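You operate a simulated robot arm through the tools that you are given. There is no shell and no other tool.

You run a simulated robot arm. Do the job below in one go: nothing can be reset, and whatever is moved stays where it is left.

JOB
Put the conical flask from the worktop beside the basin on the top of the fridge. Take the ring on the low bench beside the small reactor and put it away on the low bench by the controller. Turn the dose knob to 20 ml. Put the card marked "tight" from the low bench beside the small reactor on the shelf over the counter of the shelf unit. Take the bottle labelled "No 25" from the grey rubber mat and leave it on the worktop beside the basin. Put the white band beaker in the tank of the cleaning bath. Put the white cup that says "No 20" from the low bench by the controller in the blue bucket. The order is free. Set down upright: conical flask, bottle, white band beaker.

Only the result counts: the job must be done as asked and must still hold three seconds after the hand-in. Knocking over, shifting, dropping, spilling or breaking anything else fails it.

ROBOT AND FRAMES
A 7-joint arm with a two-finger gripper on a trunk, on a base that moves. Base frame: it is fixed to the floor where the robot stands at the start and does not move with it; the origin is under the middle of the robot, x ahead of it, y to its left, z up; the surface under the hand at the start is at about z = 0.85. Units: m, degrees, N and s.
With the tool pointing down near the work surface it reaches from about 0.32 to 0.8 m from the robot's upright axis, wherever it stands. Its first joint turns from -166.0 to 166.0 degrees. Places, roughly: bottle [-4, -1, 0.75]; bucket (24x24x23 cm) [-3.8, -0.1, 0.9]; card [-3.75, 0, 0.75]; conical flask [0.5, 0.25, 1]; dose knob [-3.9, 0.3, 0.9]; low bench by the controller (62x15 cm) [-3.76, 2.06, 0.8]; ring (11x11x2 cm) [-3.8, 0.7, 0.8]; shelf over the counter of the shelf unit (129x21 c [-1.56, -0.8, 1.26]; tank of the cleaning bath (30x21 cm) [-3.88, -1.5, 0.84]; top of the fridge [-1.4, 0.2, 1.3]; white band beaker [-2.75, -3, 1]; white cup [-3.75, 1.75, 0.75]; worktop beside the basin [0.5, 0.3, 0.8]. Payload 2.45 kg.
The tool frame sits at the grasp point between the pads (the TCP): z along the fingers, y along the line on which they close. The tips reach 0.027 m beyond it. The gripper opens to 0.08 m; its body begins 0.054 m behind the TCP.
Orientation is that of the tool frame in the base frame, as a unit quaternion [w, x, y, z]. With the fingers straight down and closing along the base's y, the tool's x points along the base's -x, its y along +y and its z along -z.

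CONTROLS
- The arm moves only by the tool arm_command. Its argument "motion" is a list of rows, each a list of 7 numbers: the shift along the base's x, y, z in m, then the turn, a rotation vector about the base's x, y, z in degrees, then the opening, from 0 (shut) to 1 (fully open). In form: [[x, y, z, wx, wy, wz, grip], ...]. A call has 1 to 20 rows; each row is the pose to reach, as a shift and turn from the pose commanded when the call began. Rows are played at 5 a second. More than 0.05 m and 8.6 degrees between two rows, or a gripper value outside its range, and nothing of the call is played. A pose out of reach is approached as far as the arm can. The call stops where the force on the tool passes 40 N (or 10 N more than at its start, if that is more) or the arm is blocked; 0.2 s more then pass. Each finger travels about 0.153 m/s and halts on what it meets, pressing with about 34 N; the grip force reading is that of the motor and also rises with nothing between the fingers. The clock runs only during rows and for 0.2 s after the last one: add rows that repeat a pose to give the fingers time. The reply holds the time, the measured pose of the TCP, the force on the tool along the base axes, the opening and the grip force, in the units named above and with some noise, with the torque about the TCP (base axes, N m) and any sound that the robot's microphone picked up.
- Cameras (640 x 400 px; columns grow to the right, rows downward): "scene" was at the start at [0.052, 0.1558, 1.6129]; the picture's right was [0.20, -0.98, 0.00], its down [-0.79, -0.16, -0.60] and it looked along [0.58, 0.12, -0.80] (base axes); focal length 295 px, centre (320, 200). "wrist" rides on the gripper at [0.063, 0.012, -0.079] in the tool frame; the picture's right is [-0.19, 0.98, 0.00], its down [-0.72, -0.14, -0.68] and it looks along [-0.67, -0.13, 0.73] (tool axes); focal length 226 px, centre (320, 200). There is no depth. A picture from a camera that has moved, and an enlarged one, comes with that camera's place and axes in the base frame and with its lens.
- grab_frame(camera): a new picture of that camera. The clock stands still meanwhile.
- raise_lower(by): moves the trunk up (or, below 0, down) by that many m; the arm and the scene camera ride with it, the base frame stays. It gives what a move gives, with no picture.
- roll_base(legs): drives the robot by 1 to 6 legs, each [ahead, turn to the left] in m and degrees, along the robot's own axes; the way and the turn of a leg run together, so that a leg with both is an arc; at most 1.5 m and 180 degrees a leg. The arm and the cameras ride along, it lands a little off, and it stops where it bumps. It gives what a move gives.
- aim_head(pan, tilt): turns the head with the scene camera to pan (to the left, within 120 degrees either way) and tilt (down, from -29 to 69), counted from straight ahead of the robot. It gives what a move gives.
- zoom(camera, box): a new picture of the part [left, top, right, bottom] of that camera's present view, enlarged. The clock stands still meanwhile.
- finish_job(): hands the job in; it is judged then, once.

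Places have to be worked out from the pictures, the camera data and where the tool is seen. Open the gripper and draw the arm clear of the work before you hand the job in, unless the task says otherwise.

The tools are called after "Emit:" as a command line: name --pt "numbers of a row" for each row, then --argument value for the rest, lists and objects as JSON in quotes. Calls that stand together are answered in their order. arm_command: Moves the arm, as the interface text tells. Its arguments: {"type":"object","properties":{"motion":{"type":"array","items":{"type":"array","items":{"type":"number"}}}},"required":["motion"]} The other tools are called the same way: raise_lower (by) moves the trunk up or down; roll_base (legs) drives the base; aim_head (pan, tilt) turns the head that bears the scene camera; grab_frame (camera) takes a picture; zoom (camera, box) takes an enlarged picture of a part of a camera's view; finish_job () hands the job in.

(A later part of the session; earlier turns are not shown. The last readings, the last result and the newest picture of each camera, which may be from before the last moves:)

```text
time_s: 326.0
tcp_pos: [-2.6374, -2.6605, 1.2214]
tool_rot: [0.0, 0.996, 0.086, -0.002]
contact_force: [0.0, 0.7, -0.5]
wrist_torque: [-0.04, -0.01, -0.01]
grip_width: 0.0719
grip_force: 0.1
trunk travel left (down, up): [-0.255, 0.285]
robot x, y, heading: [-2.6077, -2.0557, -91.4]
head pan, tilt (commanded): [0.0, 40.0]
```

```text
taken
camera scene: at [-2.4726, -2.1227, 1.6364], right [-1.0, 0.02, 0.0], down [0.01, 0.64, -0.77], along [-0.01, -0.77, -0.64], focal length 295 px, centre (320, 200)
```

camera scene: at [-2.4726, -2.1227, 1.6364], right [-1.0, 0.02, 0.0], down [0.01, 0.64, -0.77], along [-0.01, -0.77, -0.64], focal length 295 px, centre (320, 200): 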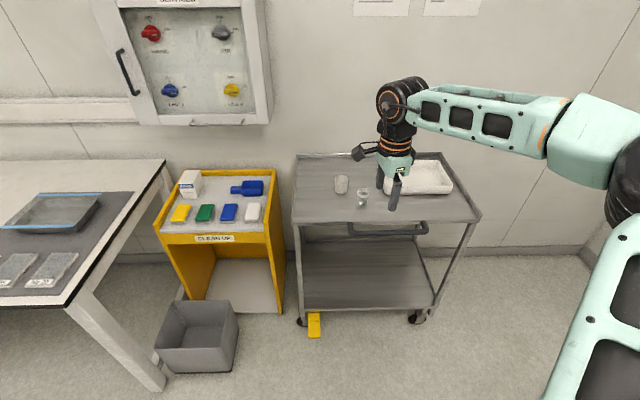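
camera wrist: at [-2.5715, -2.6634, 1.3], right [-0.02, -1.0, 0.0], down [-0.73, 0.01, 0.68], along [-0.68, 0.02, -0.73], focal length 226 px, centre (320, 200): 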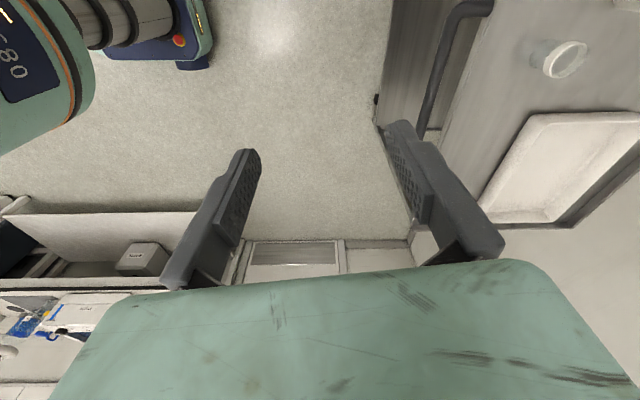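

Tool is vertical now. I roll forward 0.3 m so the hand comes near the beaker, and look again.

Emit:
roll_base --legs '[[0.3, 0]]'

Emit:
grab_frame --camera "wrist"

Emit:
grab_frame --camera "scene"

```text
time_s: 328.0
tcp_pos: [-2.6408, -2.9647, 1.2215]
tool_rot: [-0.001, 0.996, 0.086, -0.001]
contact_force: [0.0, 0.1, 0.2]
wrist_torque: [0.04, -0.04, 0.02]
grip_width: 0.0722
grip_force: 0.1
trunk travel left (down, up): [-0.255, 0.285]
robot x, y, heading: [-2.6168, -2.3554, -91.0]
head pan, tilt (commanded): [0.0, 40.0]
```

```text
taken
camera wrist: at [-2.5755, -2.9645, 1.2998], right [-0.02, -1.0, 0.0], down [-0.73, 0.01, 0.68], along [-0.68, 0.01, -0.73], focal length 226 px, centre (320, 200)
```

wrist: 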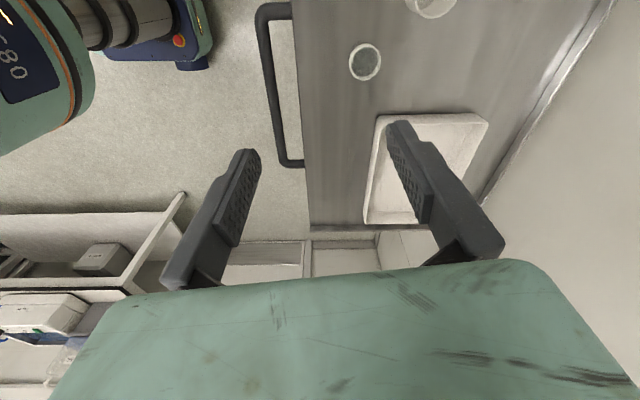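

```text
taken
camera scene: at [-2.4781, -2.4234, 1.6364], right [-1.0, 0.02, 0.0], down [0.01, 0.64, -0.77], along [-0.01, -0.77, -0.64], focal length 295 px, centre (320, 200)
```

scene: 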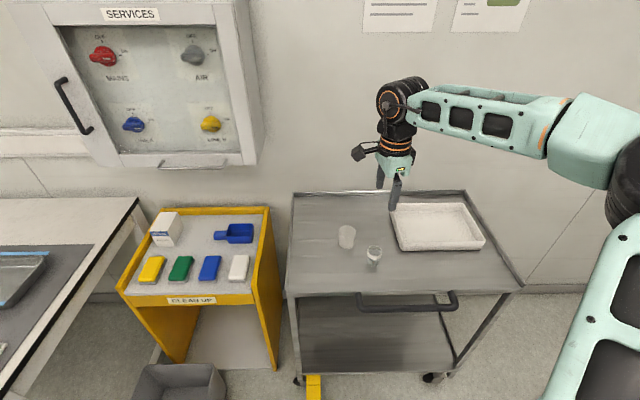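

Two views give the beaker's rim centre [-2.653, -3.027], rim z≈0.934. I move above it and descend to z≈1.0 for a check.

Emit:
arm_command --pt "-0.006 -0.03 0 0 0 0 0.9" --pt "-0.012 -0.062 -0.02 0 0 0 0.9" --pt "-0.012 -0.062 -0.06 0 0 0 0.9" --pt "-0.012 -0.062 -0.1 0 0 0 0.9" --pt "-0.012 -0.062 -0.14 0 0 0 0.9" --pt "-0.012 -0.062 -0.18 0 0 0 0.9" --pt "-0.012 -0.062 -0.215 0 0 0 0.9" --pt "-0.012 -0.062 -0.215 0 0 0 0.9"

Emit:
grab_frame --camera "wrist"

Emit:
zoom --camera "scene" --box '[300, 150, 460, 290]'

```text
time_s: 329.8
tcp_pos: [-2.6538, -3.0248, 1.0065]
tool_rot: [0.0, 0.996, 0.087, -0.001]
contact_force: [-0.8, -0.2, 0.3]
wrist_torque: [0.0, 0.0, 0.0]
grip_width: 0.072
grip_force: 0.1
trunk travel left (down, up): [-0.255, 0.285]
robot x, y, heading: [-2.6128, -2.3567, -90.9]
head pan, tilt (commanded): [0.0, 40.0]
```

```text
taken
camera wrist: at [-2.5881, -3.0259, 1.0847], right [-0.02, -1.0, 0.0], down [-0.73, 0.01, 0.68], along [-0.68, 0.01, -0.73], focal length 226 px, centre (320, 200)
```

wrist: 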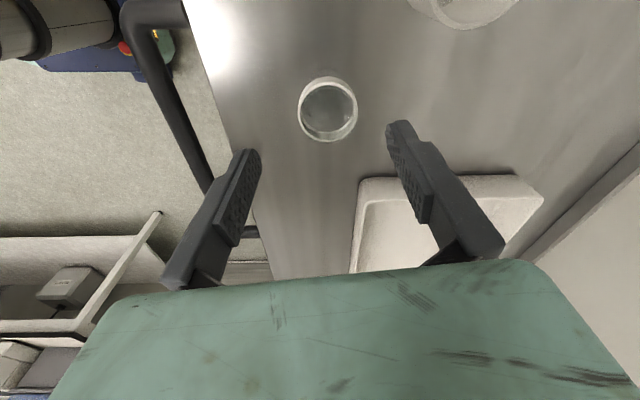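

```text
2.86 times, centred on (380, 220) of scene
camera zoom: at [-2.4781, -2.4226, 1.6365], right [-1.0, 0.02, 0.0], down [0.01, 0.64, -0.77], along [-0.01, -0.77, -0.64], focal length 843 px, centre (149, 143)
```

zoom: 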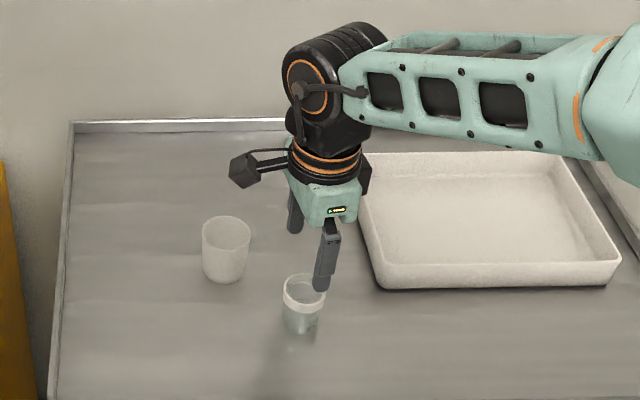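

The beaker is almost under the TCP; a shift of about (+2, -5) mm centres it. I descend to z≈0.93 and check.

Emit:
arm_command --pt "0.002 -0.005 -0.03 0 0 0 0.9" --pt "0.002 -0.005 -0.06 0 0 0 0.9" --pt "0.002 -0.005 -0.076 0 0 0 0.9" --pt "0.002 -0.005 -0.076 0 0 0 0.9"

Emit:
grab_frame --camera "wrist"

```text
time_s: 330.8
tcp_pos: [-2.65, -3.0301, 0.9305]
tool_rot: [0.0, 0.996, 0.087, -0.001]
contact_force: [-0.4, 0.4, -1.2]
wrist_torque: [0.0, -0.03, 0.01]
grip_width: 0.072
grip_force: 0.0
trunk travel left (down, up): [-0.255, 0.285]
robot x, y, heading: [-2.6161, -2.3536, -90.7]
head pan, tilt (commanded): [0.0, 40.0]
```

```text
taken
camera wrist: at [-2.5849, -3.031, 1.009], right [-0.02, -1.0, 0.0], down [-0.73, 0.01, 0.68], along [-0.68, 0.01, -0.73], focal length 226 px, centre (320, 200)
```

wrist: 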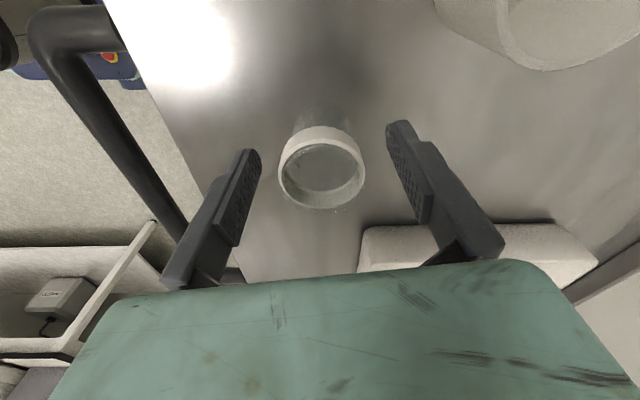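

Well centred; the rim is at z≈0.915. I go down 2.5 cm and close gently.

Emit:
arm_command --pt "0 0 -0.013 0 0 0 0.9" --pt "0 0 -0.025 0 0 0 0.9" --pt "0 0 -0.025 0 0 0 0.75" --pt "0 0 -0.025 0 0 0 0.6" --pt "0 0 -0.025 0 0 0 0.5" --pt "0 0 -0.025 0 0 0 0.42" --pt "0 0 -0.025 0 0 0 0.42"

Emit:
grab_frame --camera "wrist"

```text
time_s: 332.4
tcp_pos: [-2.6508, -3.0309, 0.9069]
tool_rot: [0.0, 0.996, 0.087, -0.001]
contact_force: [-0.6, -0.3, -0.9]
wrist_torque: [-0.05, 0.0, -0.02]
grip_width: 0.0429
grip_force: 33.6
trunk travel left (down, up): [-0.255, 0.285]
robot x, y, heading: [-2.6162, -2.3551, -90.7]
head pan, tilt (commanded): [0.0, 40.0]
```

```text
taken
camera wrist: at [-2.5853, -3.0308, 0.9845], right [-0.02, -1.0, 0.0], down [-0.73, 0.01, 0.68], along [-0.68, 0.01, -0.73], focal length 226 px, centre (320, 200)
```

wrist: 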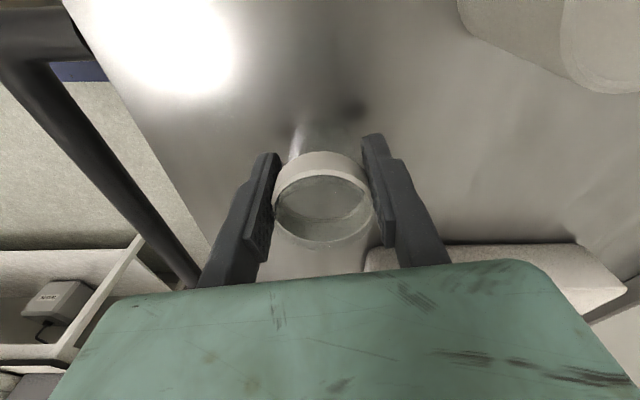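

Gripped at 43 mm on the band. I lift slowly and verify.

Emit:
arm_command --pt "0 0 0.006 0 0 0 0.42" --pt "0 0 0.014 0 0 0 0.42" --pt "0 0 0.025 0 0 0 0.42" --pt "0 0 0.04 0 0 0 0.42" --pt "0 0 0.04 0 0 0 0.42"

Emit:
grab_frame --camera "wrist"

Emit:
zoom --camera "scene" --box '[300, 150, 460, 290]'

```text
time_s: 333.6
tcp_pos: [-2.6523, -3.0287, 0.9448]
tool_rot: [-0.001, 0.996, 0.088, -0.001]
contact_force: [0.0, 0.2, -0.1]
wrist_torque: [-0.01, -0.02, -0.02]
grip_width: 0.0428
grip_force: 34.1
trunk travel left (down, up): [-0.255, 0.285]
robot x, y, heading: [-2.6163, -2.3549, -90.9]
head pan, tilt (commanded): [0.0, 40.0]
```

```text
taken
camera wrist: at [-2.5857, -3.0303, 1.0242], right [-0.02, -1.0, 0.0], down [-0.73, 0.01, 0.68], along [-0.68, 0.01, -0.73], focal length 226 px, centre (320, 200)
```

wrist: 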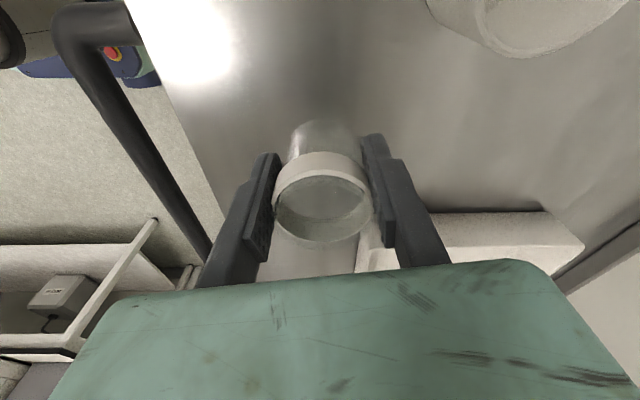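

```text
2.86 times, centred on (380, 220) of scene
camera zoom: at [-2.478, -2.4225, 1.6364], right [-1.0, 0.02, 0.0], down [0.01, 0.64, -0.77], along [-0.01, -0.77, -0.64], focal length 843 px, centre (149, 143)
```

zoom: 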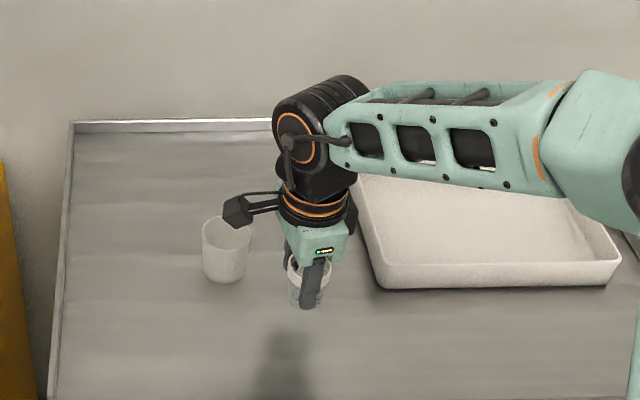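

The beaker is held upright. I raise it to z≈1.22, back away from the trolley, and drive round to face the far bench near the cleaning bath.

Emit:
arm_command --pt "0 0 0.04 0 0 0 0.42" --pt "0 0 0.08 0 0 0 0.42" --pt "0 0 0.12 0 0 0 0.42" --pt "0 0 0.16 0 0 0 0.42" --pt "0 0 0.2 0 0 0 0.42" --pt "0 0 0.24 0 0 0 0.42" --pt "0 0 0.28 0 0 0 0.42"

Emit:
roll_base --legs '[[-0.45, 0], [0, -119], [0.58, 0], [0, 30]]'

Emit:
aim_head --pan 10 --tilt 40

Emit:
grab_frame --camera "scene"

Emit:
grab_frame --camera "wrist"

```text
time_s: 335.2
tcp_pos: [-2.6504, -3.03, 1.2272]
tool_rot: [0.0, 0.996, 0.087, -0.001]
contact_force: [0.1, 0.0, -0.8]
wrist_torque: [-0.05, 0.0, -0.01]
grip_width: 0.0428
grip_force: 34.1
trunk travel left (down, up): [-0.255, 0.285]
robot x, y, heading: [-2.616, -2.3559, -91.0]
head pan, tilt (commanded): [0.0, 40.0]
```

```text
time_s: 347.5
tcp_pos: [-3.7945, -1.5953, 1.2259]
tool_rot: [0.0, 0.774, -0.633, -0.001]
contact_force: [0.3, -1.0, 0.6]
wrist_torque: [0.0, 0.02, -0.01]
grip_width: 0.0426
grip_force: 34.0
trunk travel left (down, up): [-0.255, 0.285]
robot x, y, heading: [-3.115, -1.6143, -179.3]
head pan, tilt (commanded): [0.0, 40.0]
```

```text
time_s: 348.2
tcp_pos: [-3.7951, -1.5945, 1.2248]
tool_rot: [0.0, 0.774, -0.634, -0.001]
contact_force: [0.2, 0.4, 0.3]
wrist_torque: [0.0, -0.01, 0.0]
grip_width: 0.0425
grip_force: 33.8
trunk travel left (down, up): [-0.255, 0.285]
robot x, y, heading: [-3.1193, -1.616, -179.3]
head pan, tilt (commanded): [10.0, 40.0]
```

```text
taken
camera scene: at [-3.183, -1.7679, 1.6364], right [-0.18, 0.98, 0.0], down [0.63, 0.12, -0.77], along [-0.75, -0.14, -0.64], focal length 295 px, centre (320, 200)
```

scene: 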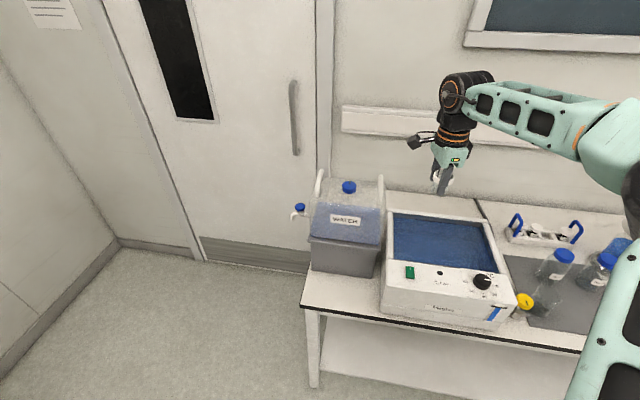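

```text
taken
camera wrist: at [-3.7937, -1.6595, 1.3041], right [-1.0, 0.0, 0.0], down [0.0, 0.73, 0.68], along [0.0, 0.68, -0.73], focal length 226 px, centre (320, 200)
```

wrist: 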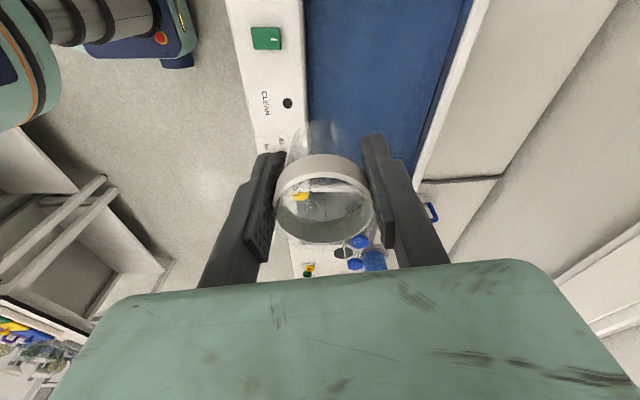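

The cleaning bath's tank is clear of other things: centre about [-3.88, -1.515], rim z≈0.93. I roll forward 0.12 m and move the beaker over the tank's centre.

Emit:
roll_base --legs '[[0.12, 0]]'

Emit:
arm_command --pt "0.015 0.035 0 0 0 0 0.42" --pt "0.03 0.07 0 0 0 0 0.42" --pt "0.035 0.077 -0.03 0 0 0 0.42" --pt "0.035 0.077 -0.07 0 0 0 0.42" --pt "0.035 0.077 -0.1 0 0 0 0.42"

Emit:
grab_frame --camera "scene"

Emit:
grab_frame --camera "wrist"

```text
time_s: 349.4
tcp_pos: [-3.9165, -1.5952, 1.2257]
tool_rot: [-0.001, 0.773, -0.634, 0.0]
contact_force: [-0.7, -0.1, -0.7]
wrist_torque: [0.02, -0.03, 0.0]
grip_width: 0.0423
grip_force: 35.0
trunk travel left (down, up): [-0.255, 0.285]
robot x, y, heading: [-3.2395, -1.6138, -179.4]
head pan, tilt (commanded): [10.0, 40.0]
```

```text
time_s: 350.6
tcp_pos: [-3.8797, -1.518, 1.1253]
tool_rot: [-0.001, 0.774, -0.634, -0.001]
contact_force: [-0.6, 0.7, -1.3]
wrist_torque: [-0.01, -0.03, -0.02]
grip_width: 0.0427
grip_force: 34.0
trunk travel left (down, up): [-0.255, 0.285]
robot x, y, heading: [-3.2409, -1.6125, -179.2]
head pan, tilt (commanded): [10.0, 40.0]
```

```text
taken
camera scene: at [-3.3036, -1.7689, 1.6364], right [-0.18, 0.98, 0.0], down [0.63, 0.12, -0.77], along [-0.75, -0.14, -0.64], focal length 295 px, centre (320, 200)
```

scene: 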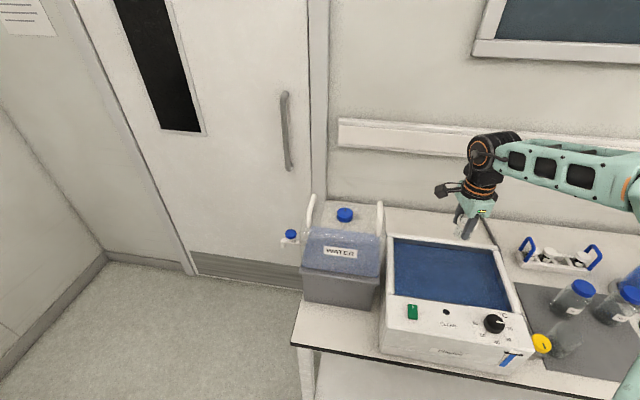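

```text
taken
camera wrist: at [-3.8789, -1.5825, 1.2033], right [-1.0, 0.0, 0.0], down [0.0, 0.73, 0.68], along [0.0, 0.68, -0.73], focal length 226 px, centre (320, 200)
```

wrist: 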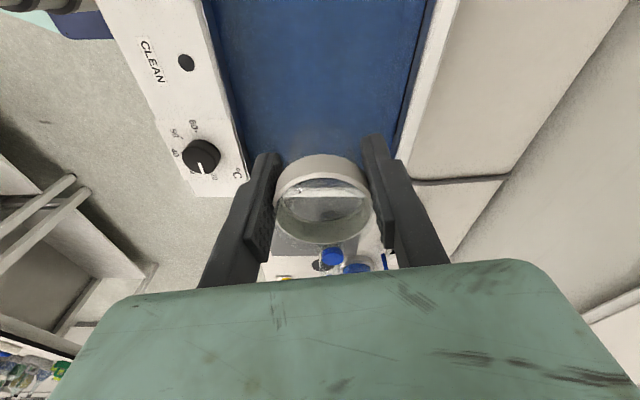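

The beaker is centred over the tank. I lower it to z≈0.93 (beaker bottom ≈0.885) and look.

Emit:
arm_command --pt "0 0 -0.04 0 0 0 0.42" --pt "0 0 -0.08 0 0 0 0.42" --pt "0 0 -0.12 0 0 0 0.42" --pt "0 0 -0.16 0 0 0 0.42" --pt "0 0 -0.195 0 0 0 0.42"

Emit:
grab_frame --camera "wrist"

Emit:
zoom --camera "scene" --box '[370, 180, 550, 370]'

```text
time_s: 351.8
tcp_pos: [-3.8809, -1.5192, 0.9308]
tool_rot: [0.0, 0.773, -0.634, 0.0]
contact_force: [0.9, -0.6, 0.1]
wrist_torque: [0.0, 0.01, -0.01]
grip_width: 0.0424
grip_force: 33.9
trunk travel left (down, up): [-0.255, 0.285]
robot x, y, heading: [-3.2423, -1.612, -179.8]
head pan, tilt (commanded): [10.0, 40.0]
```

```text
taken
camera wrist: at [-3.8792, -1.583, 1.0084], right [-1.0, 0.0, 0.0], down [0.0, 0.73, 0.68], along [0.0, 0.68, -0.73], focal length 226 px, centre (320, 200)
```

wrist: 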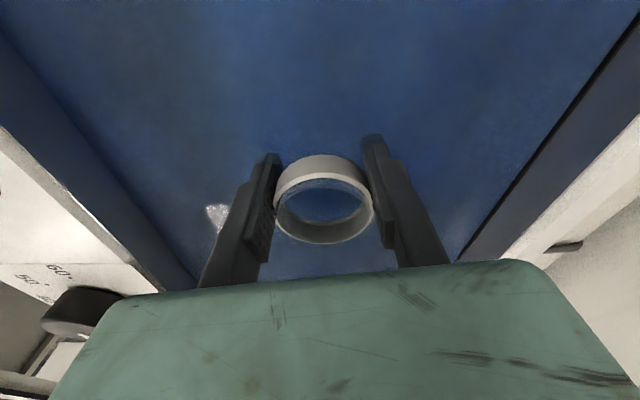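

```text
2.11 times, centred on (460, 275) of scene
camera zoom: at [-3.3037, -1.7689, 1.6364], right [-0.18, 0.98, 0.0], down [0.63, 0.12, -0.77], along [-0.75, -0.14, -0.64], focal length 621 px, centre (25, 42)
```

zoom: 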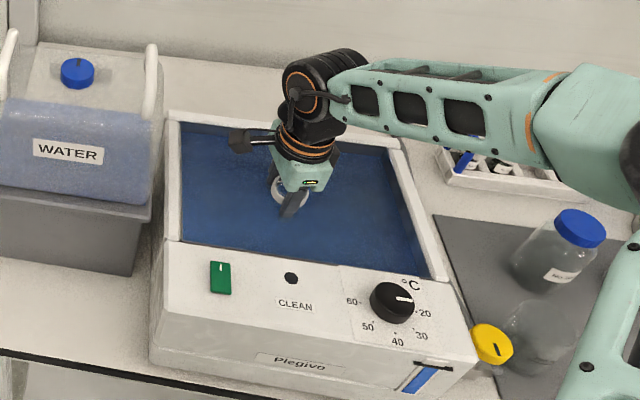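

The beaker is dipping into the tank, well clear of the walls. I continue down in small steps until it touches the floor.

Emit:
arm_command --pt "0 0 -0.01 0 0 0 0.42" --pt "0 0 -0.02 0 0 0 0.42" --pt "0 0 -0.03 0 0 0 0.42"

Emit:
arm_command --pt "0 0 -0.004 0 0 0 0.42" --pt "0 0 -0.007 0 0 0 0.42"

```text
time_s: 352.6
tcp_pos: [-3.8801, -1.5176, 0.8996]
tool_rot: [-0.001, 0.773, -0.634, 0.0]
contact_force: [-0.3, -0.7, -0.2]
wrist_torque: [0.03, -0.03, 0.0]
grip_width: 0.0419
grip_force: 33.8
trunk travel left (down, up): [-0.255, 0.285]
robot x, y, heading: [-3.2413, -1.6135, -179.4]
head pan, tilt (commanded): [10.0, 40.0]
```

```text
time_s: 353.2
tcp_pos: [-3.8799, -1.5192, 0.8934]
tool_rot: [-0.001, 0.774, -0.634, 0.001]
contact_force: [-0.2, 0.2, -0.8]
wrist_torque: [0.0, -0.04, -0.04]
grip_width: 0.0421
grip_force: 33.6
trunk travel left (down, up): [-0.255, 0.285]
robot x, y, heading: [-3.2369, -1.6149, -179.5]
head pan, tilt (commanded): [10.0, 40.0]
```

Emit:
arm_command --pt "0 0 -0.003 0 0 0 0.42" --pt "0 0 -0.006 0 0 0 0.42"

Emit:
arm_command --pt "0 0 -0.002 0 0 0 0.42" --pt "0 0 -0.004 0 0 0 0.42"

Emit:
grab_frame --camera "wrist"

```text
time_s: 353.8
tcp_pos: [-3.8802, -1.5187, 0.8907]
tool_rot: [0.001, 0.773, -0.634, -0.003]
contact_force: [1.1, 0.4, 20.7]
wrist_torque: [0.17, -0.14, -0.07]
grip_width: 0.0418
grip_force: 34.2
trunk travel left (down, up): [-0.255, 0.285]
robot x, y, heading: [-3.2388, -1.614, -179.4]
head pan, tilt (commanded): [10.0, 40.0]
```

```text
time_s: 354.4
tcp_pos: [-3.8792, -1.518, 0.8845]
tool_rot: [0.0, 0.773, -0.634, -0.002]
contact_force: [-3.8, -0.9, 32.9]
wrist_torque: [0.18, 0.05, -0.08]
grip_width: 0.0421
grip_force: 34.3
trunk travel left (down, up): [-0.255, 0.285]
robot x, y, heading: [-3.2384, -1.6148, -179.7]
head pan, tilt (commanded): [10.0, 40.0]
```

```text
taken
camera wrist: at [-3.8785, -1.584, 0.9641], right [-1.0, 0.0, 0.0], down [0.0, 0.73, 0.68], along [0.0, 0.68, -0.73], focal length 226 px, centre (320, 200)
```

wrist: 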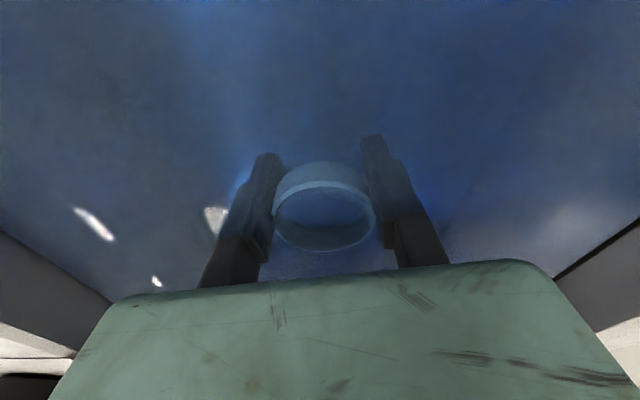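

The beaker is on the tank floor (33 N). I ease up to relieve the press, then open.

Emit:
arm_command --pt "0 0 0.002 0 0 0 0.42" --pt "0 0 0.004 0 0 0 0.42" --pt "0 0 0.004 0 0 0 0.42"

```text
time_s: 355.2
tcp_pos: [-3.8791, -1.5185, 0.8854]
tool_rot: [-0.003, 0.773, -0.634, 0.001]
contact_force: [-0.3, -1.8, 2.8]
wrist_torque: [-0.05, 0.07, 0.03]
grip_width: 0.042
grip_force: 34.1
trunk travel left (down, up): [-0.255, 0.285]
robot x, y, heading: [-3.2395, -1.6126, -179.3]
head pan, tilt (commanded): [10.0, 40.0]
```

Force is down to 3 N. I open slowly to about 64 mm and lift straight out.

Emit:
arm_command --pt "0 0 0 0 0 0 0.58" --pt "0 0 0 0 0 0 0.7" --pt "0 0 0 0 0 0 0.8" --pt "0 0 0 0 0 0 0.8" --pt "0 0 0.02 0 0 0 0.8" --pt "0 0 0.05 0 0 0 0.8" --pt "0 0 0.09 0 0 0 0.8" --pt "0 0 0.13 0 0 0 0.8" --pt "0 0 0.17 0 0 0 0.8" --pt "0 0 0.21 0 0 0 0.8" --pt "0 0 0.25 0 0 0 0.8"

Emit:
grab_frame --camera "wrist"

Emit:
zoom --camera "scene" --box '[370, 180, 550, 370]'

```text
time_s: 357.6
tcp_pos: [-3.8783, -1.5175, 1.1374]
tool_rot: [-0.002, 0.773, -0.634, 0.0]
contact_force: [0.8, 0.2, -1.0]
wrist_torque: [0.02, -0.02, -0.02]
grip_width: 0.0639
grip_force: 0.0
trunk travel left (down, up): [-0.255, 0.285]
robot x, y, heading: [-3.2401, -1.616, -179.3]
head pan, tilt (commanded): [10.0, 40.0]
```

```text
taken
camera wrist: at [-3.8782, -1.5835, 1.2155], right [-1.0, 0.0, 0.0], down [0.0, 0.73, 0.68], along [0.0, 0.68, -0.73], focal length 226 px, centre (320, 200)
```

wrist: 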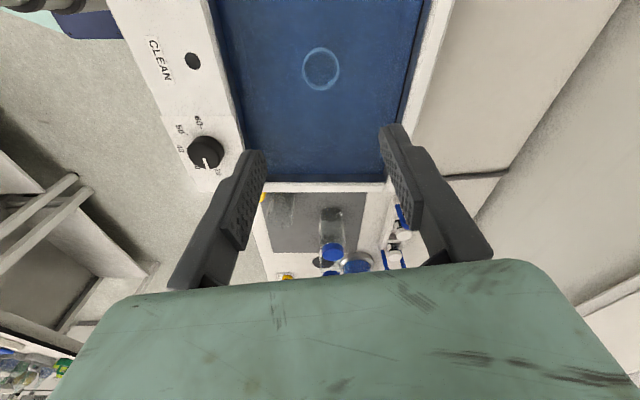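

```text
2.11 times, centred on (460, 275) of scene
camera zoom: at [-3.303, -1.7691, 1.6365], right [-0.18, 0.98, 0.0], down [0.63, 0.12, -0.77], along [-0.75, -0.14, -0.64], focal length 621 px, centre (25, 42)
```

zoom: 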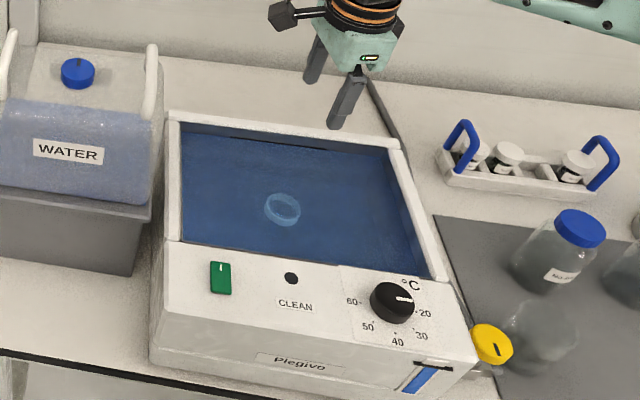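

I zoom to verify the beaker is upright in the tank, and look at the bottles' labels.

Emit:
zoom --camera "wrist" --box '[270, 20, 370, 120]'

Emit:
aim_head --pan -30 --tilt 40

Emit:
grab_frame --camera "scene"

```text
4.00 times, centred on (320, 70) of wrist
camera zoom: at [-3.8782, -1.5835, 1.2155], right [-1.0, 0.0, 0.0], down [0.0, 0.73, 0.68], along [0.0, 0.68, -0.73], focal length 904 px, centre (320, 720)
```

zoom: 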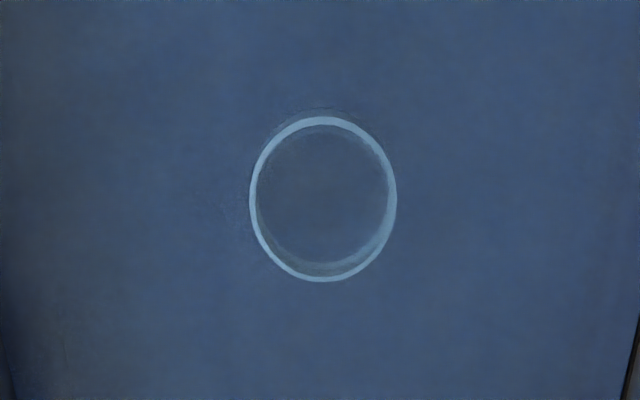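

```text
time_s: 358.7
tcp_pos: [-3.8804, -1.5183, 1.1358]
tool_rot: [0.0, 0.773, -0.635, 0.0]
contact_force: [-0.8, -0.2, 0.7]
wrist_torque: [-0.02, -0.02, 0.01]
grip_width: 0.0639
grip_force: 0.0
trunk travel left (down, up): [-0.255, 0.285]
robot x, y, heading: [-3.2389, -1.6141, -179.4]
head pan, tilt (commanded): [-30.0, 40.0]
```

```text
taken
camera scene: at [-3.2938, -1.7117, 1.6365], right [0.49, 0.87, 0.0], down [0.56, -0.32, -0.77], along [-0.67, 0.38, -0.64], focal length 295 px, centre (320, 200)
```

scene: 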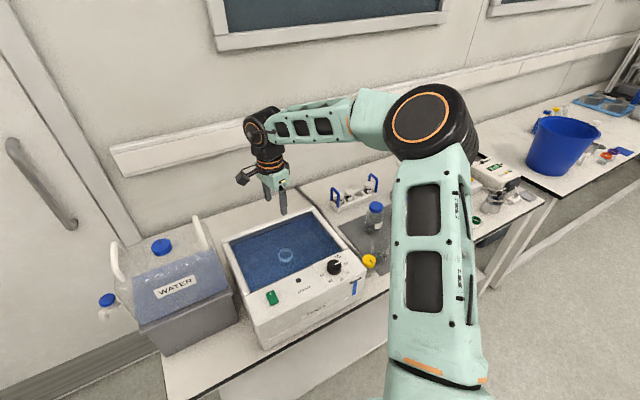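

The beaker stands upright in the tank. Next the bottle: I back off, shift toward y≈-1.25 and face the mat to read the labels.

Emit:
roll_base --legs '[[-0.3, 0], [0, -60], [0.42, 0], [0, 60]]'

Emit:
aim_head --pan 5 --tilt 40

Emit:
grab_frame --camera "scene"

Emit:
grab_frame --camera "wrist"

```text
time_s: 368.4
tcp_pos: [-3.7913, -1.1524, 1.1367]
tool_rot: [-0.001, 0.773, -0.635, 0.0]
contact_force: [0.0, -1.0, 0.5]
wrist_torque: [-0.01, -0.04, 0.02]
grip_width: 0.0637
grip_force: 0.0
trunk travel left (down, up): [-0.255, 0.285]
robot x, y, heading: [-3.1498, -1.252, -179.4]
head pan, tilt (commanded): [-30.0, 40.0]
```

```text
time_s: 369.4
tcp_pos: [-3.791, -1.1526, 1.1368]
tool_rot: [-0.002, 0.772, -0.635, 0.0]
contact_force: [0.0, -0.3, 0.8]
wrist_torque: [0.0, 0.0, 0.01]
grip_width: 0.0639
grip_force: 0.1
trunk travel left (down, up): [-0.255, 0.285]
robot x, y, heading: [-3.1517, -1.2477, -179.3]
head pan, tilt (commanded): [5.0, 40.0]
```

```text
taken
camera scene: at [-3.2154, -1.3954, 1.6365], right [-0.1, 1.0, 0.0], down [0.64, 0.06, -0.77], along [-0.76, -0.07, -0.64], focal length 295 px, centre (320, 200)
```

scene: 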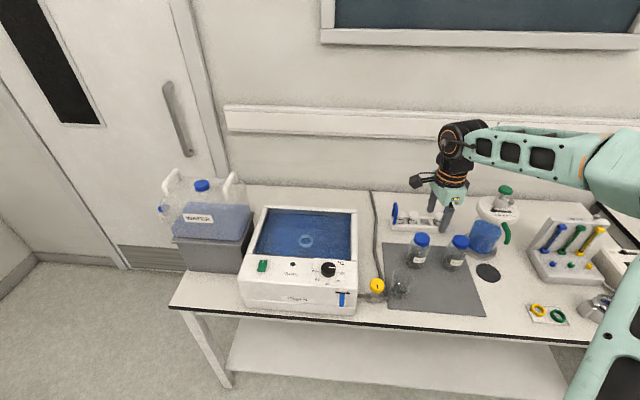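

```text
taken
camera wrist: at [-3.7896, -1.2169, 1.2148], right [-1.0, 0.0, 0.0], down [0.0, 0.73, 0.68], along [0.0, 0.68, -0.73], focal length 226 px, centre (320, 200)
```

wrist: 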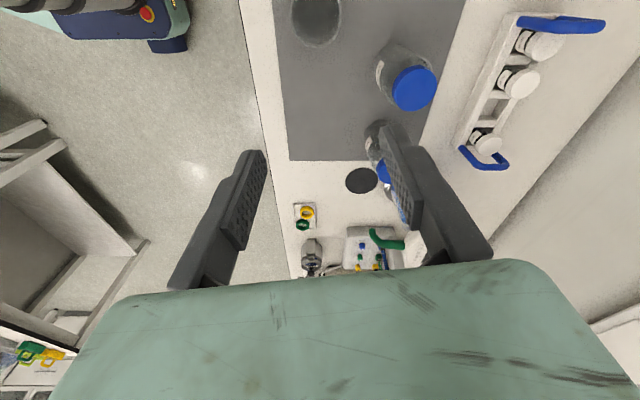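

Emit:
zoom --camera "scene" --box '[370, 220, 490, 310]'

Emit:
zoom --camera "scene" --box '[400, 225, 480, 280]'

```text
4.44 times, centred on (430, 265) of scene
camera zoom: at [-3.2154, -1.3954, 1.6365], right [-0.1, 1.0, 0.0], down [0.64, 0.06, -0.77], along [-0.76, -0.07, -0.64], focal length 1312 px, centre (-169, -89)
```

zoom: 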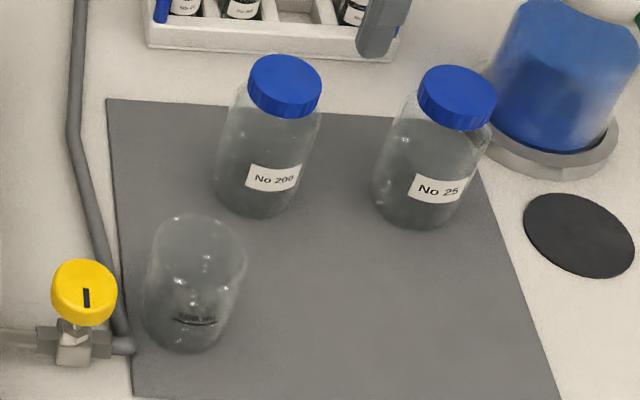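

```text
7.27 times, centred on (440, 252) of scene
camera zoom: at [-3.2154, -1.3954, 1.6365], right [-0.1, 1.0, 0.0], down [0.64, 0.06, -0.77], along [-0.76, -0.07, -0.64], focal length 2146 px, centre (-553, -182)
```

zoom: 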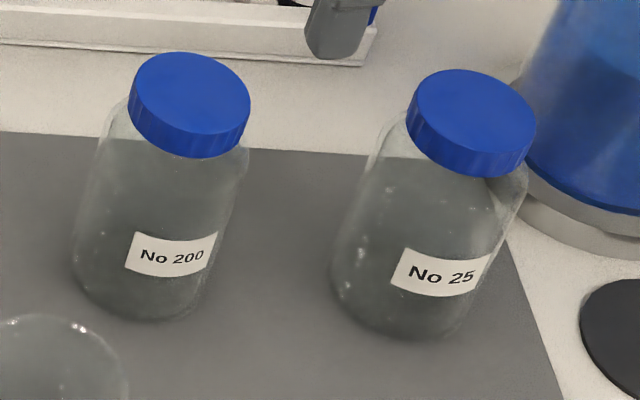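

The right-hand bottle is "No 25" (blue cap ≈5.6 cm, at about [-3.896, -0.994]; cap top z≈0.925). I roll forward 0.1 m and bring the hand above it, fingers closing along x, between its neighbours.

Emit:
roll_base --legs '[[0.1, 0]]'

Emit:
arm_command --pt "0 0.04 0.02 0 0 0 0.95" --pt "0 0.08 0.02 0 0 0 0.95" --pt "0 0.12 0.02 0 0 0 0.95" --pt "-0.004 0.155 0.02 0 0 0 0.95" --pt "-0.004 0.155 0.02 0 0 0 0.95"

Emit:
grab_frame --camera "wrist"

Emit:
grab_frame --camera "scene"

```text
time_s: 370.6
tcp_pos: [-3.8918, -1.1541, 1.136]
tool_rot: [-0.001, 0.773, -0.634, 0.001]
contact_force: [0.1, 0.2, -0.8]
wrist_torque: [-0.02, -0.05, 0.02]
grip_width: 0.0638
grip_force: 0.1
trunk travel left (down, up): [-0.255, 0.285]
robot x, y, heading: [-3.2518, -1.2533, -179.5]
head pan, tilt (commanded): [5.0, 40.0]
```

```text
time_s: 371.8
tcp_pos: [-3.8946, -0.9995, 1.157]
tool_rot: [-0.001, 0.773, -0.635, 0.001]
contact_force: [-0.3, 0.0, -1.0]
wrist_torque: [0.01, 0.01, 0.01]
grip_width: 0.0761
grip_force: 0.0
trunk travel left (down, up): [-0.255, 0.285]
robot x, y, heading: [-3.25, -1.2468, -179.6]
head pan, tilt (commanded): [5.0, 40.0]
```

```text
taken
camera wrist: at [-3.8939, -1.0629, 1.235], right [-1.0, 0.0, 0.0], down [0.0, 0.73, 0.68], along [0.0, 0.68, -0.73], focal length 226 px, centre (320, 200)
```

wrist: 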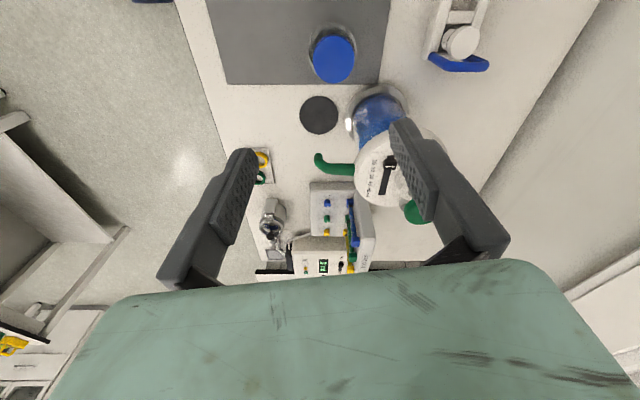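

```text
taken
camera scene: at [-3.3157, -1.3964, 1.6365], right [-0.1, 1.0, 0.0], down [0.64, 0.06, -0.77], along [-0.76, -0.07, -0.64], focal length 295 px, centre (320, 200)
```

scene: 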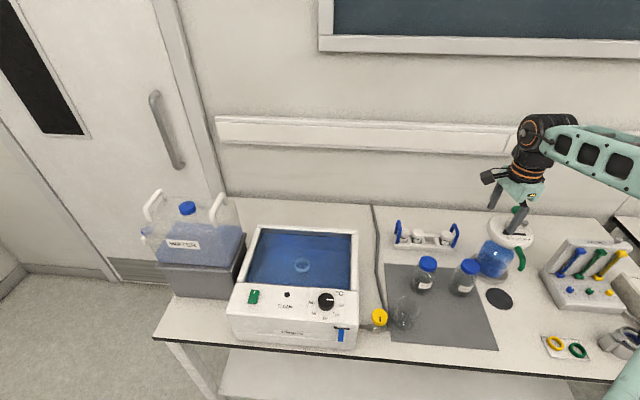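

No 25's cap is at about [-3.909, -1.0015]. I zoom to judge the neighbouring vacuum flask's clearance.

Emit:
zoom --camera "wrist" --box '[270, 10, 470, 240]'

Emit:
zoom --camera "scene" --box '[400, 180, 560, 310]'

```text
1.74 times, centred on (370, 125) of wrist
camera zoom: at [-3.8939, -1.0629, 1.235], right [-1.0, 0.0, 0.0], down [0.0, 0.73, 0.68], along [0.0, 0.68, -0.73], focal length 393 px, centre (233, 330)
```

zoom: 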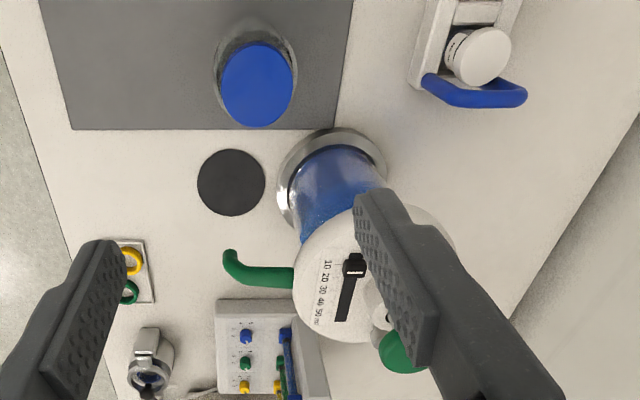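

```text
3.08 times, centred on (480, 245) of scene
camera zoom: at [-3.3157, -1.3964, 1.6365], right [-0.1, 1.0, 0.0], down [0.64, 0.06, -0.77], along [-0.76, -0.07, -0.64], focal length 908 px, centre (-172, 62)
```

zoom: 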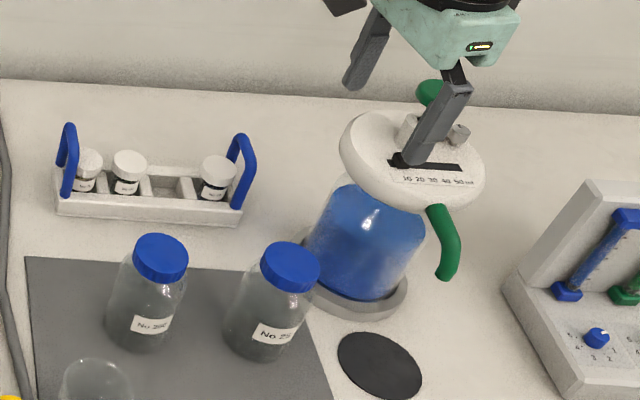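

The dispenser beside it leaves enough room. I centre over No 25 and descend to z≈0.97 for a check.

Emit:
arm_command --pt "-0.007 0 -0.03 0 0 0 0.95" --pt "-0.0145 0 -0.07 0 0 0 0.95" --pt "-0.0145 0 -0.11 0 0 0 0.95" --pt "-0.0145 0 -0.15 0 0 0 0.95" --pt "-0.0145 0 -0.187 0 0 0 0.95" --pt "-0.0145 0 -0.187 0 0 0 0.95"

Emit:
grab_frame --camera "wrist"

Emit:
zoom --camera "scene" --box '[400, 180, 560, 310]'

```text
time_s: 373.1
tcp_pos: [-3.9095, -0.9984, 0.9681]
tool_rot: [-0.002, 0.773, -0.635, 0.0]
contact_force: [0.2, 0.6, 0.1]
wrist_torque: [-0.01, -0.01, 0.03]
grip_width: 0.076
grip_force: 0.1
trunk travel left (down, up): [-0.255, 0.285]
robot x, y, heading: [-3.2508, -1.2487, -179.6]
head pan, tilt (commanded): [5.0, 40.0]
```

```text
taken
camera wrist: at [-3.9084, -1.0637, 1.0465], right [-1.0, 0.0, 0.0], down [0.0, 0.73, 0.68], along [0.0, 0.68, -0.73], focal length 226 px, centre (320, 200)
```

wrist: 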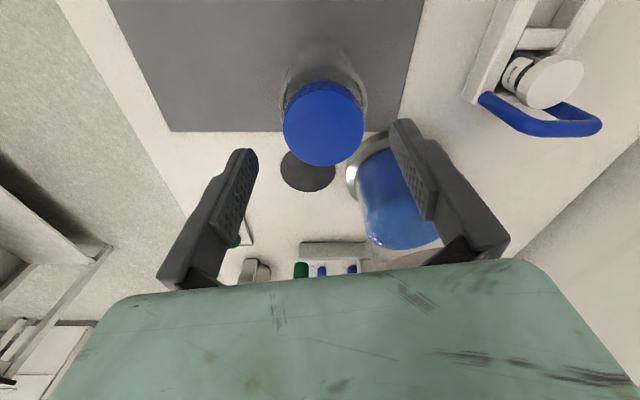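

```text
3.08 times, centred on (480, 245) of scene
camera zoom: at [-3.3156, -1.3963, 1.6365], right [-0.1, 1.0, 0.0], down [0.64, 0.06, -0.77], along [-0.76, -0.07, -0.64], focal length 908 px, centre (-172, 62)
```

zoom: 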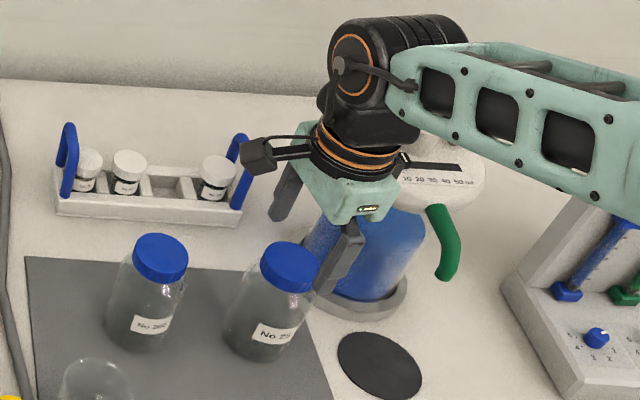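

Cap is centred between the fingers. I go down to z≈0.925 and close on the cap.

Emit:
arm_command --pt "-0.001 -0.003 -0.02 0 0 0 0.95" --pt "-0.001 -0.003 -0.035 0 0 0 0.95" --pt "-0.001 -0.003 -0.042 0 0 0 0.95" --pt "-0.001 -0.003 -0.042 0 0 0 0.95"

Emit:
grab_frame --camera "wrist"

```text
time_s: 374.1
tcp_pos: [-3.9109, -1.0022, 0.9276]
tool_rot: [-0.001, 0.773, -0.635, 0.0]
contact_force: [0.2, 0.0, 0.0]
wrist_torque: [-0.02, -0.01, 0.0]
grip_width: 0.076
grip_force: 0.0
trunk travel left (down, up): [-0.255, 0.285]
robot x, y, heading: [-3.2492, -1.2498, -179.9]
head pan, tilt (commanded): [5.0, 40.0]
```

```text
taken
camera wrist: at [-3.9097, -1.0659, 1.0051], right [-1.0, 0.0, 0.0], down [0.0, 0.73, 0.68], along [0.0, 0.68, -0.73], focal length 226 px, centre (320, 200)
```

wrist: 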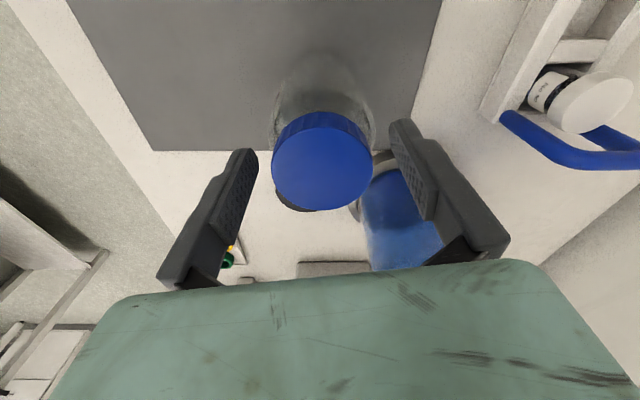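

The cap top is at z≈0.908, so I lower another 1 cm and close on the cap.

Emit:
arm_command --pt "0 0.001 -0.006 0 0 0 0.95" --pt "0 0.001 -0.011 0 0 0 0.95" --pt "0 0.001 -0.011 0 0 0 0.85" --pt "0 0.001 -0.011 0 0 0 0.72" --pt "0 0.001 -0.011 0 0 0 0.6" --pt "0 0.001 -0.011 0 0 0 0.5" --pt "0 0.001 -0.011 0 0 0 0.5"

Emit:
grab_frame --camera "wrist"

```text
time_s: 375.8
tcp_pos: [-3.9111, -1.0014, 0.9193]
tool_rot: [0.0, 0.773, -0.635, -0.002]
contact_force: [-4.3, 2.6, 25.4]
wrist_torque: [0.25, 0.07, 0.05]
grip_width: 0.0492
grip_force: 33.6
trunk travel left (down, up): [-0.255, 0.285]
robot x, y, heading: [-3.2564, -1.2496, -179.4]
head pan, tilt (commanded): [5.0, 40.0]
```

```text
taken
camera wrist: at [-3.9094, -1.0652, 0.997], right [-1.0, 0.0, 0.0], down [0.0, 0.73, 0.68], along [0.0, 0.68, -0.73], focal length 226 px, centre (320, 200)
```

wrist: 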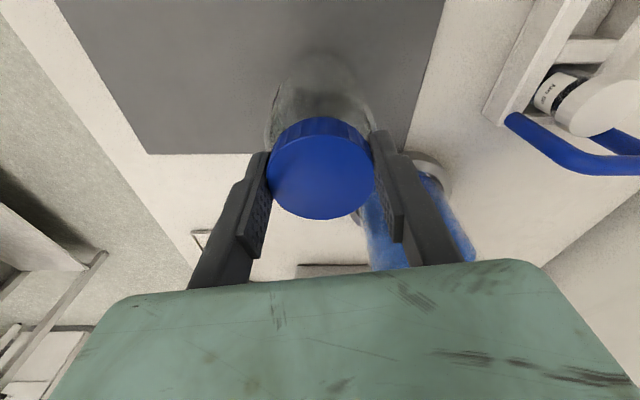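

Gripped at 49 mm, but the tips press on the bottle's shoulder (25 N). I ease up 3 mm while holding.

Emit:
arm_command --pt "0 0 0.002 0 0 0 0.5" --pt "0 0 0.003 0 0 0 0.5" --pt "0 0 0.003 0 0 0 0.5"

```text
time_s: 376.6
tcp_pos: [-3.9097, -1.0006, 0.9194]
tool_rot: [-0.001, 0.772, -0.635, 0.0]
contact_force: [-7.6, 2.3, 8.9]
wrist_torque: [0.34, 0.88, 0.04]
grip_width: 0.0491
grip_force: 34.1
trunk travel left (down, up): [-0.255, 0.285]
robot x, y, heading: [-3.252, -1.2491, -179.5]
head pan, tilt (commanded): [5.0, 40.0]
```

Now I lift slowly and check that the bottle comes along without slipping.

Emit:
arm_command --pt "0 0 0.005 0 0 0 0.5" --pt "0 0 0.012 0 0 0 0.5" --pt "0 0 0.022 0 0 0 0.5" --pt "0 0 0.03 0 0 0 0.5" --pt "0 0 0.03 0 0 0 0.5"

Emit:
grab_frame --camera "wrist"

Emit:
zoom --camera "scene" --box '[400, 180, 560, 310]'

```text
time_s: 377.8
tcp_pos: [-3.9096, -1.0002, 0.9499]
tool_rot: [-0.001, 0.773, -0.634, 0.0]
contact_force: [0.3, -0.6, -1.7]
wrist_torque: [-0.01, 0.0, -0.02]
grip_width: 0.0489
grip_force: 33.8
trunk travel left (down, up): [-0.255, 0.285]
robot x, y, heading: [-3.2519, -1.2519, -179.5]
head pan, tilt (commanded): [5.0, 40.0]
```

```text
taken
camera wrist: at [-3.9091, -1.065, 1.0275], right [-1.0, 0.0, 0.0], down [0.0, 0.73, 0.68], along [0.0, 0.68, -0.73], focal length 226 px, centre (320, 200)
```

wrist: 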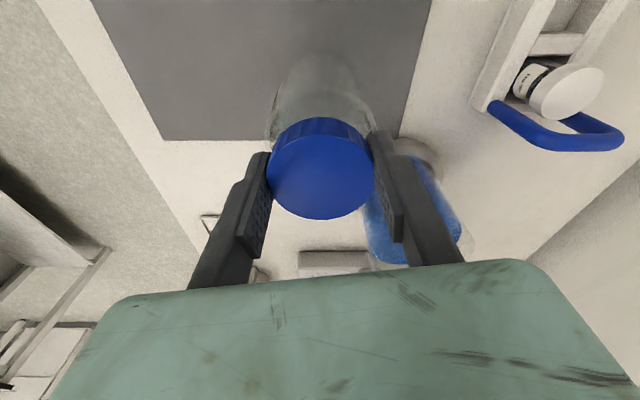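

```text
3.08 times, centred on (480, 245) of scene
camera zoom: at [-3.3158, -1.3962, 1.6364], right [-0.1, 1.0, 0.0], down [0.64, 0.06, -0.77], along [-0.76, -0.07, -0.64], focal length 908 px, centre (-172, 62)
```

zoom: 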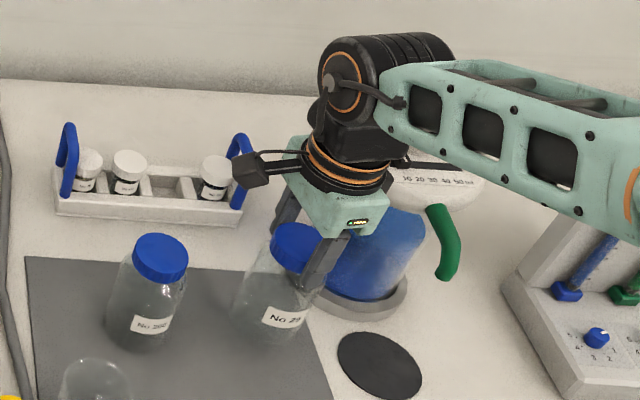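

The bottle came up cleanly, no slip. I raise it to z≈1.25, then back away from the bench.

Emit:
arm_command --pt "0 0 0.03 0 0 0 0.5" --pt "0 0 0.06 0 0 0 0.5" --pt "0 0 0.09 0 0 0 0.5" --pt "0 0 0.12 0 0 0 0.5" --pt "0 0 0.15 0 0 0 0.5" --pt "0 0 0.18 0 0 0 0.5" --pt "0 0 0.21 0 0 0 0.5" --pt "0 0 0.24 0 0 0 0.5" --pt "0 0 0.27 0 0 0 0.5" --pt "0 0 0.3 0 0 0 0.5"

Emit:
roll_base --legs '[[-0.3, 0]]'

Emit:
grab_frame --camera "scene"

Emit:
grab_frame --camera "wrist"

```text
time_s: 379.9
tcp_pos: [-3.9106, -1.0002, 1.2502]
tool_rot: [-0.002, 0.773, -0.634, 0.0]
contact_force: [-0.1, 0.6, -2.1]
wrist_torque: [0.01, 0.0, 0.01]
grip_width: 0.0489
grip_force: 34.3
trunk travel left (down, up): [-0.255, 0.285]
robot x, y, heading: [-3.2514, -1.2492, -179.4]
head pan, tilt (commanded): [5.0, 40.0]
```

```text
time_s: 382.0
tcp_pos: [-3.6084, -0.9973, 1.2507]
tool_rot: [-0.001, 0.773, -0.635, -0.001]
contact_force: [0.2, -0.2, -2.2]
wrist_torque: [0.03, -0.01, 0.0]
grip_width: 0.049
grip_force: 34.0
trunk travel left (down, up): [-0.255, 0.285]
robot x, y, heading: [-2.9492, -1.2455, -179.4]
head pan, tilt (commanded): [5.0, 40.0]
```

```text
taken
camera scene: at [-3.0137, -1.3936, 1.6365], right [-0.1, 1.0, 0.0], down [0.64, 0.06, -0.77], along [-0.76, -0.07, -0.64], focal length 295 px, centre (320, 200)
```

scene: 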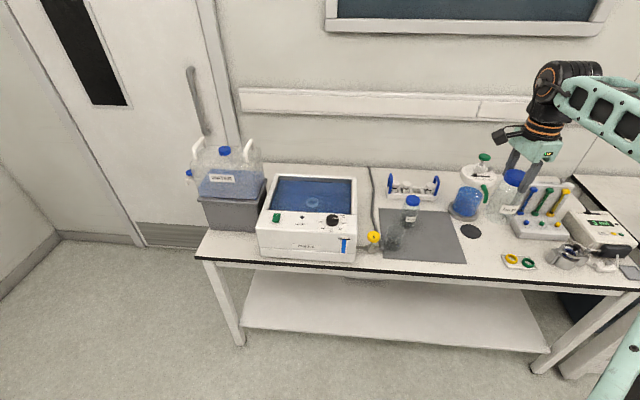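

```text
taken
camera wrist: at [-3.6076, -1.062, 1.3284], right [-1.0, 0.0, 0.0], down [0.0, 0.73, 0.68], along [0.0, 0.68, -0.73], focal length 226 px, centre (320, 200)
```

wrist: 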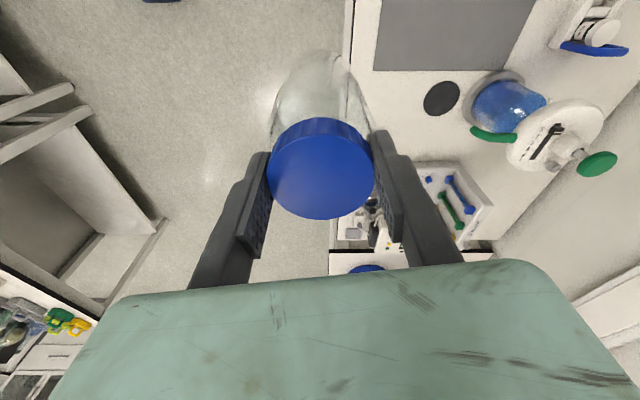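

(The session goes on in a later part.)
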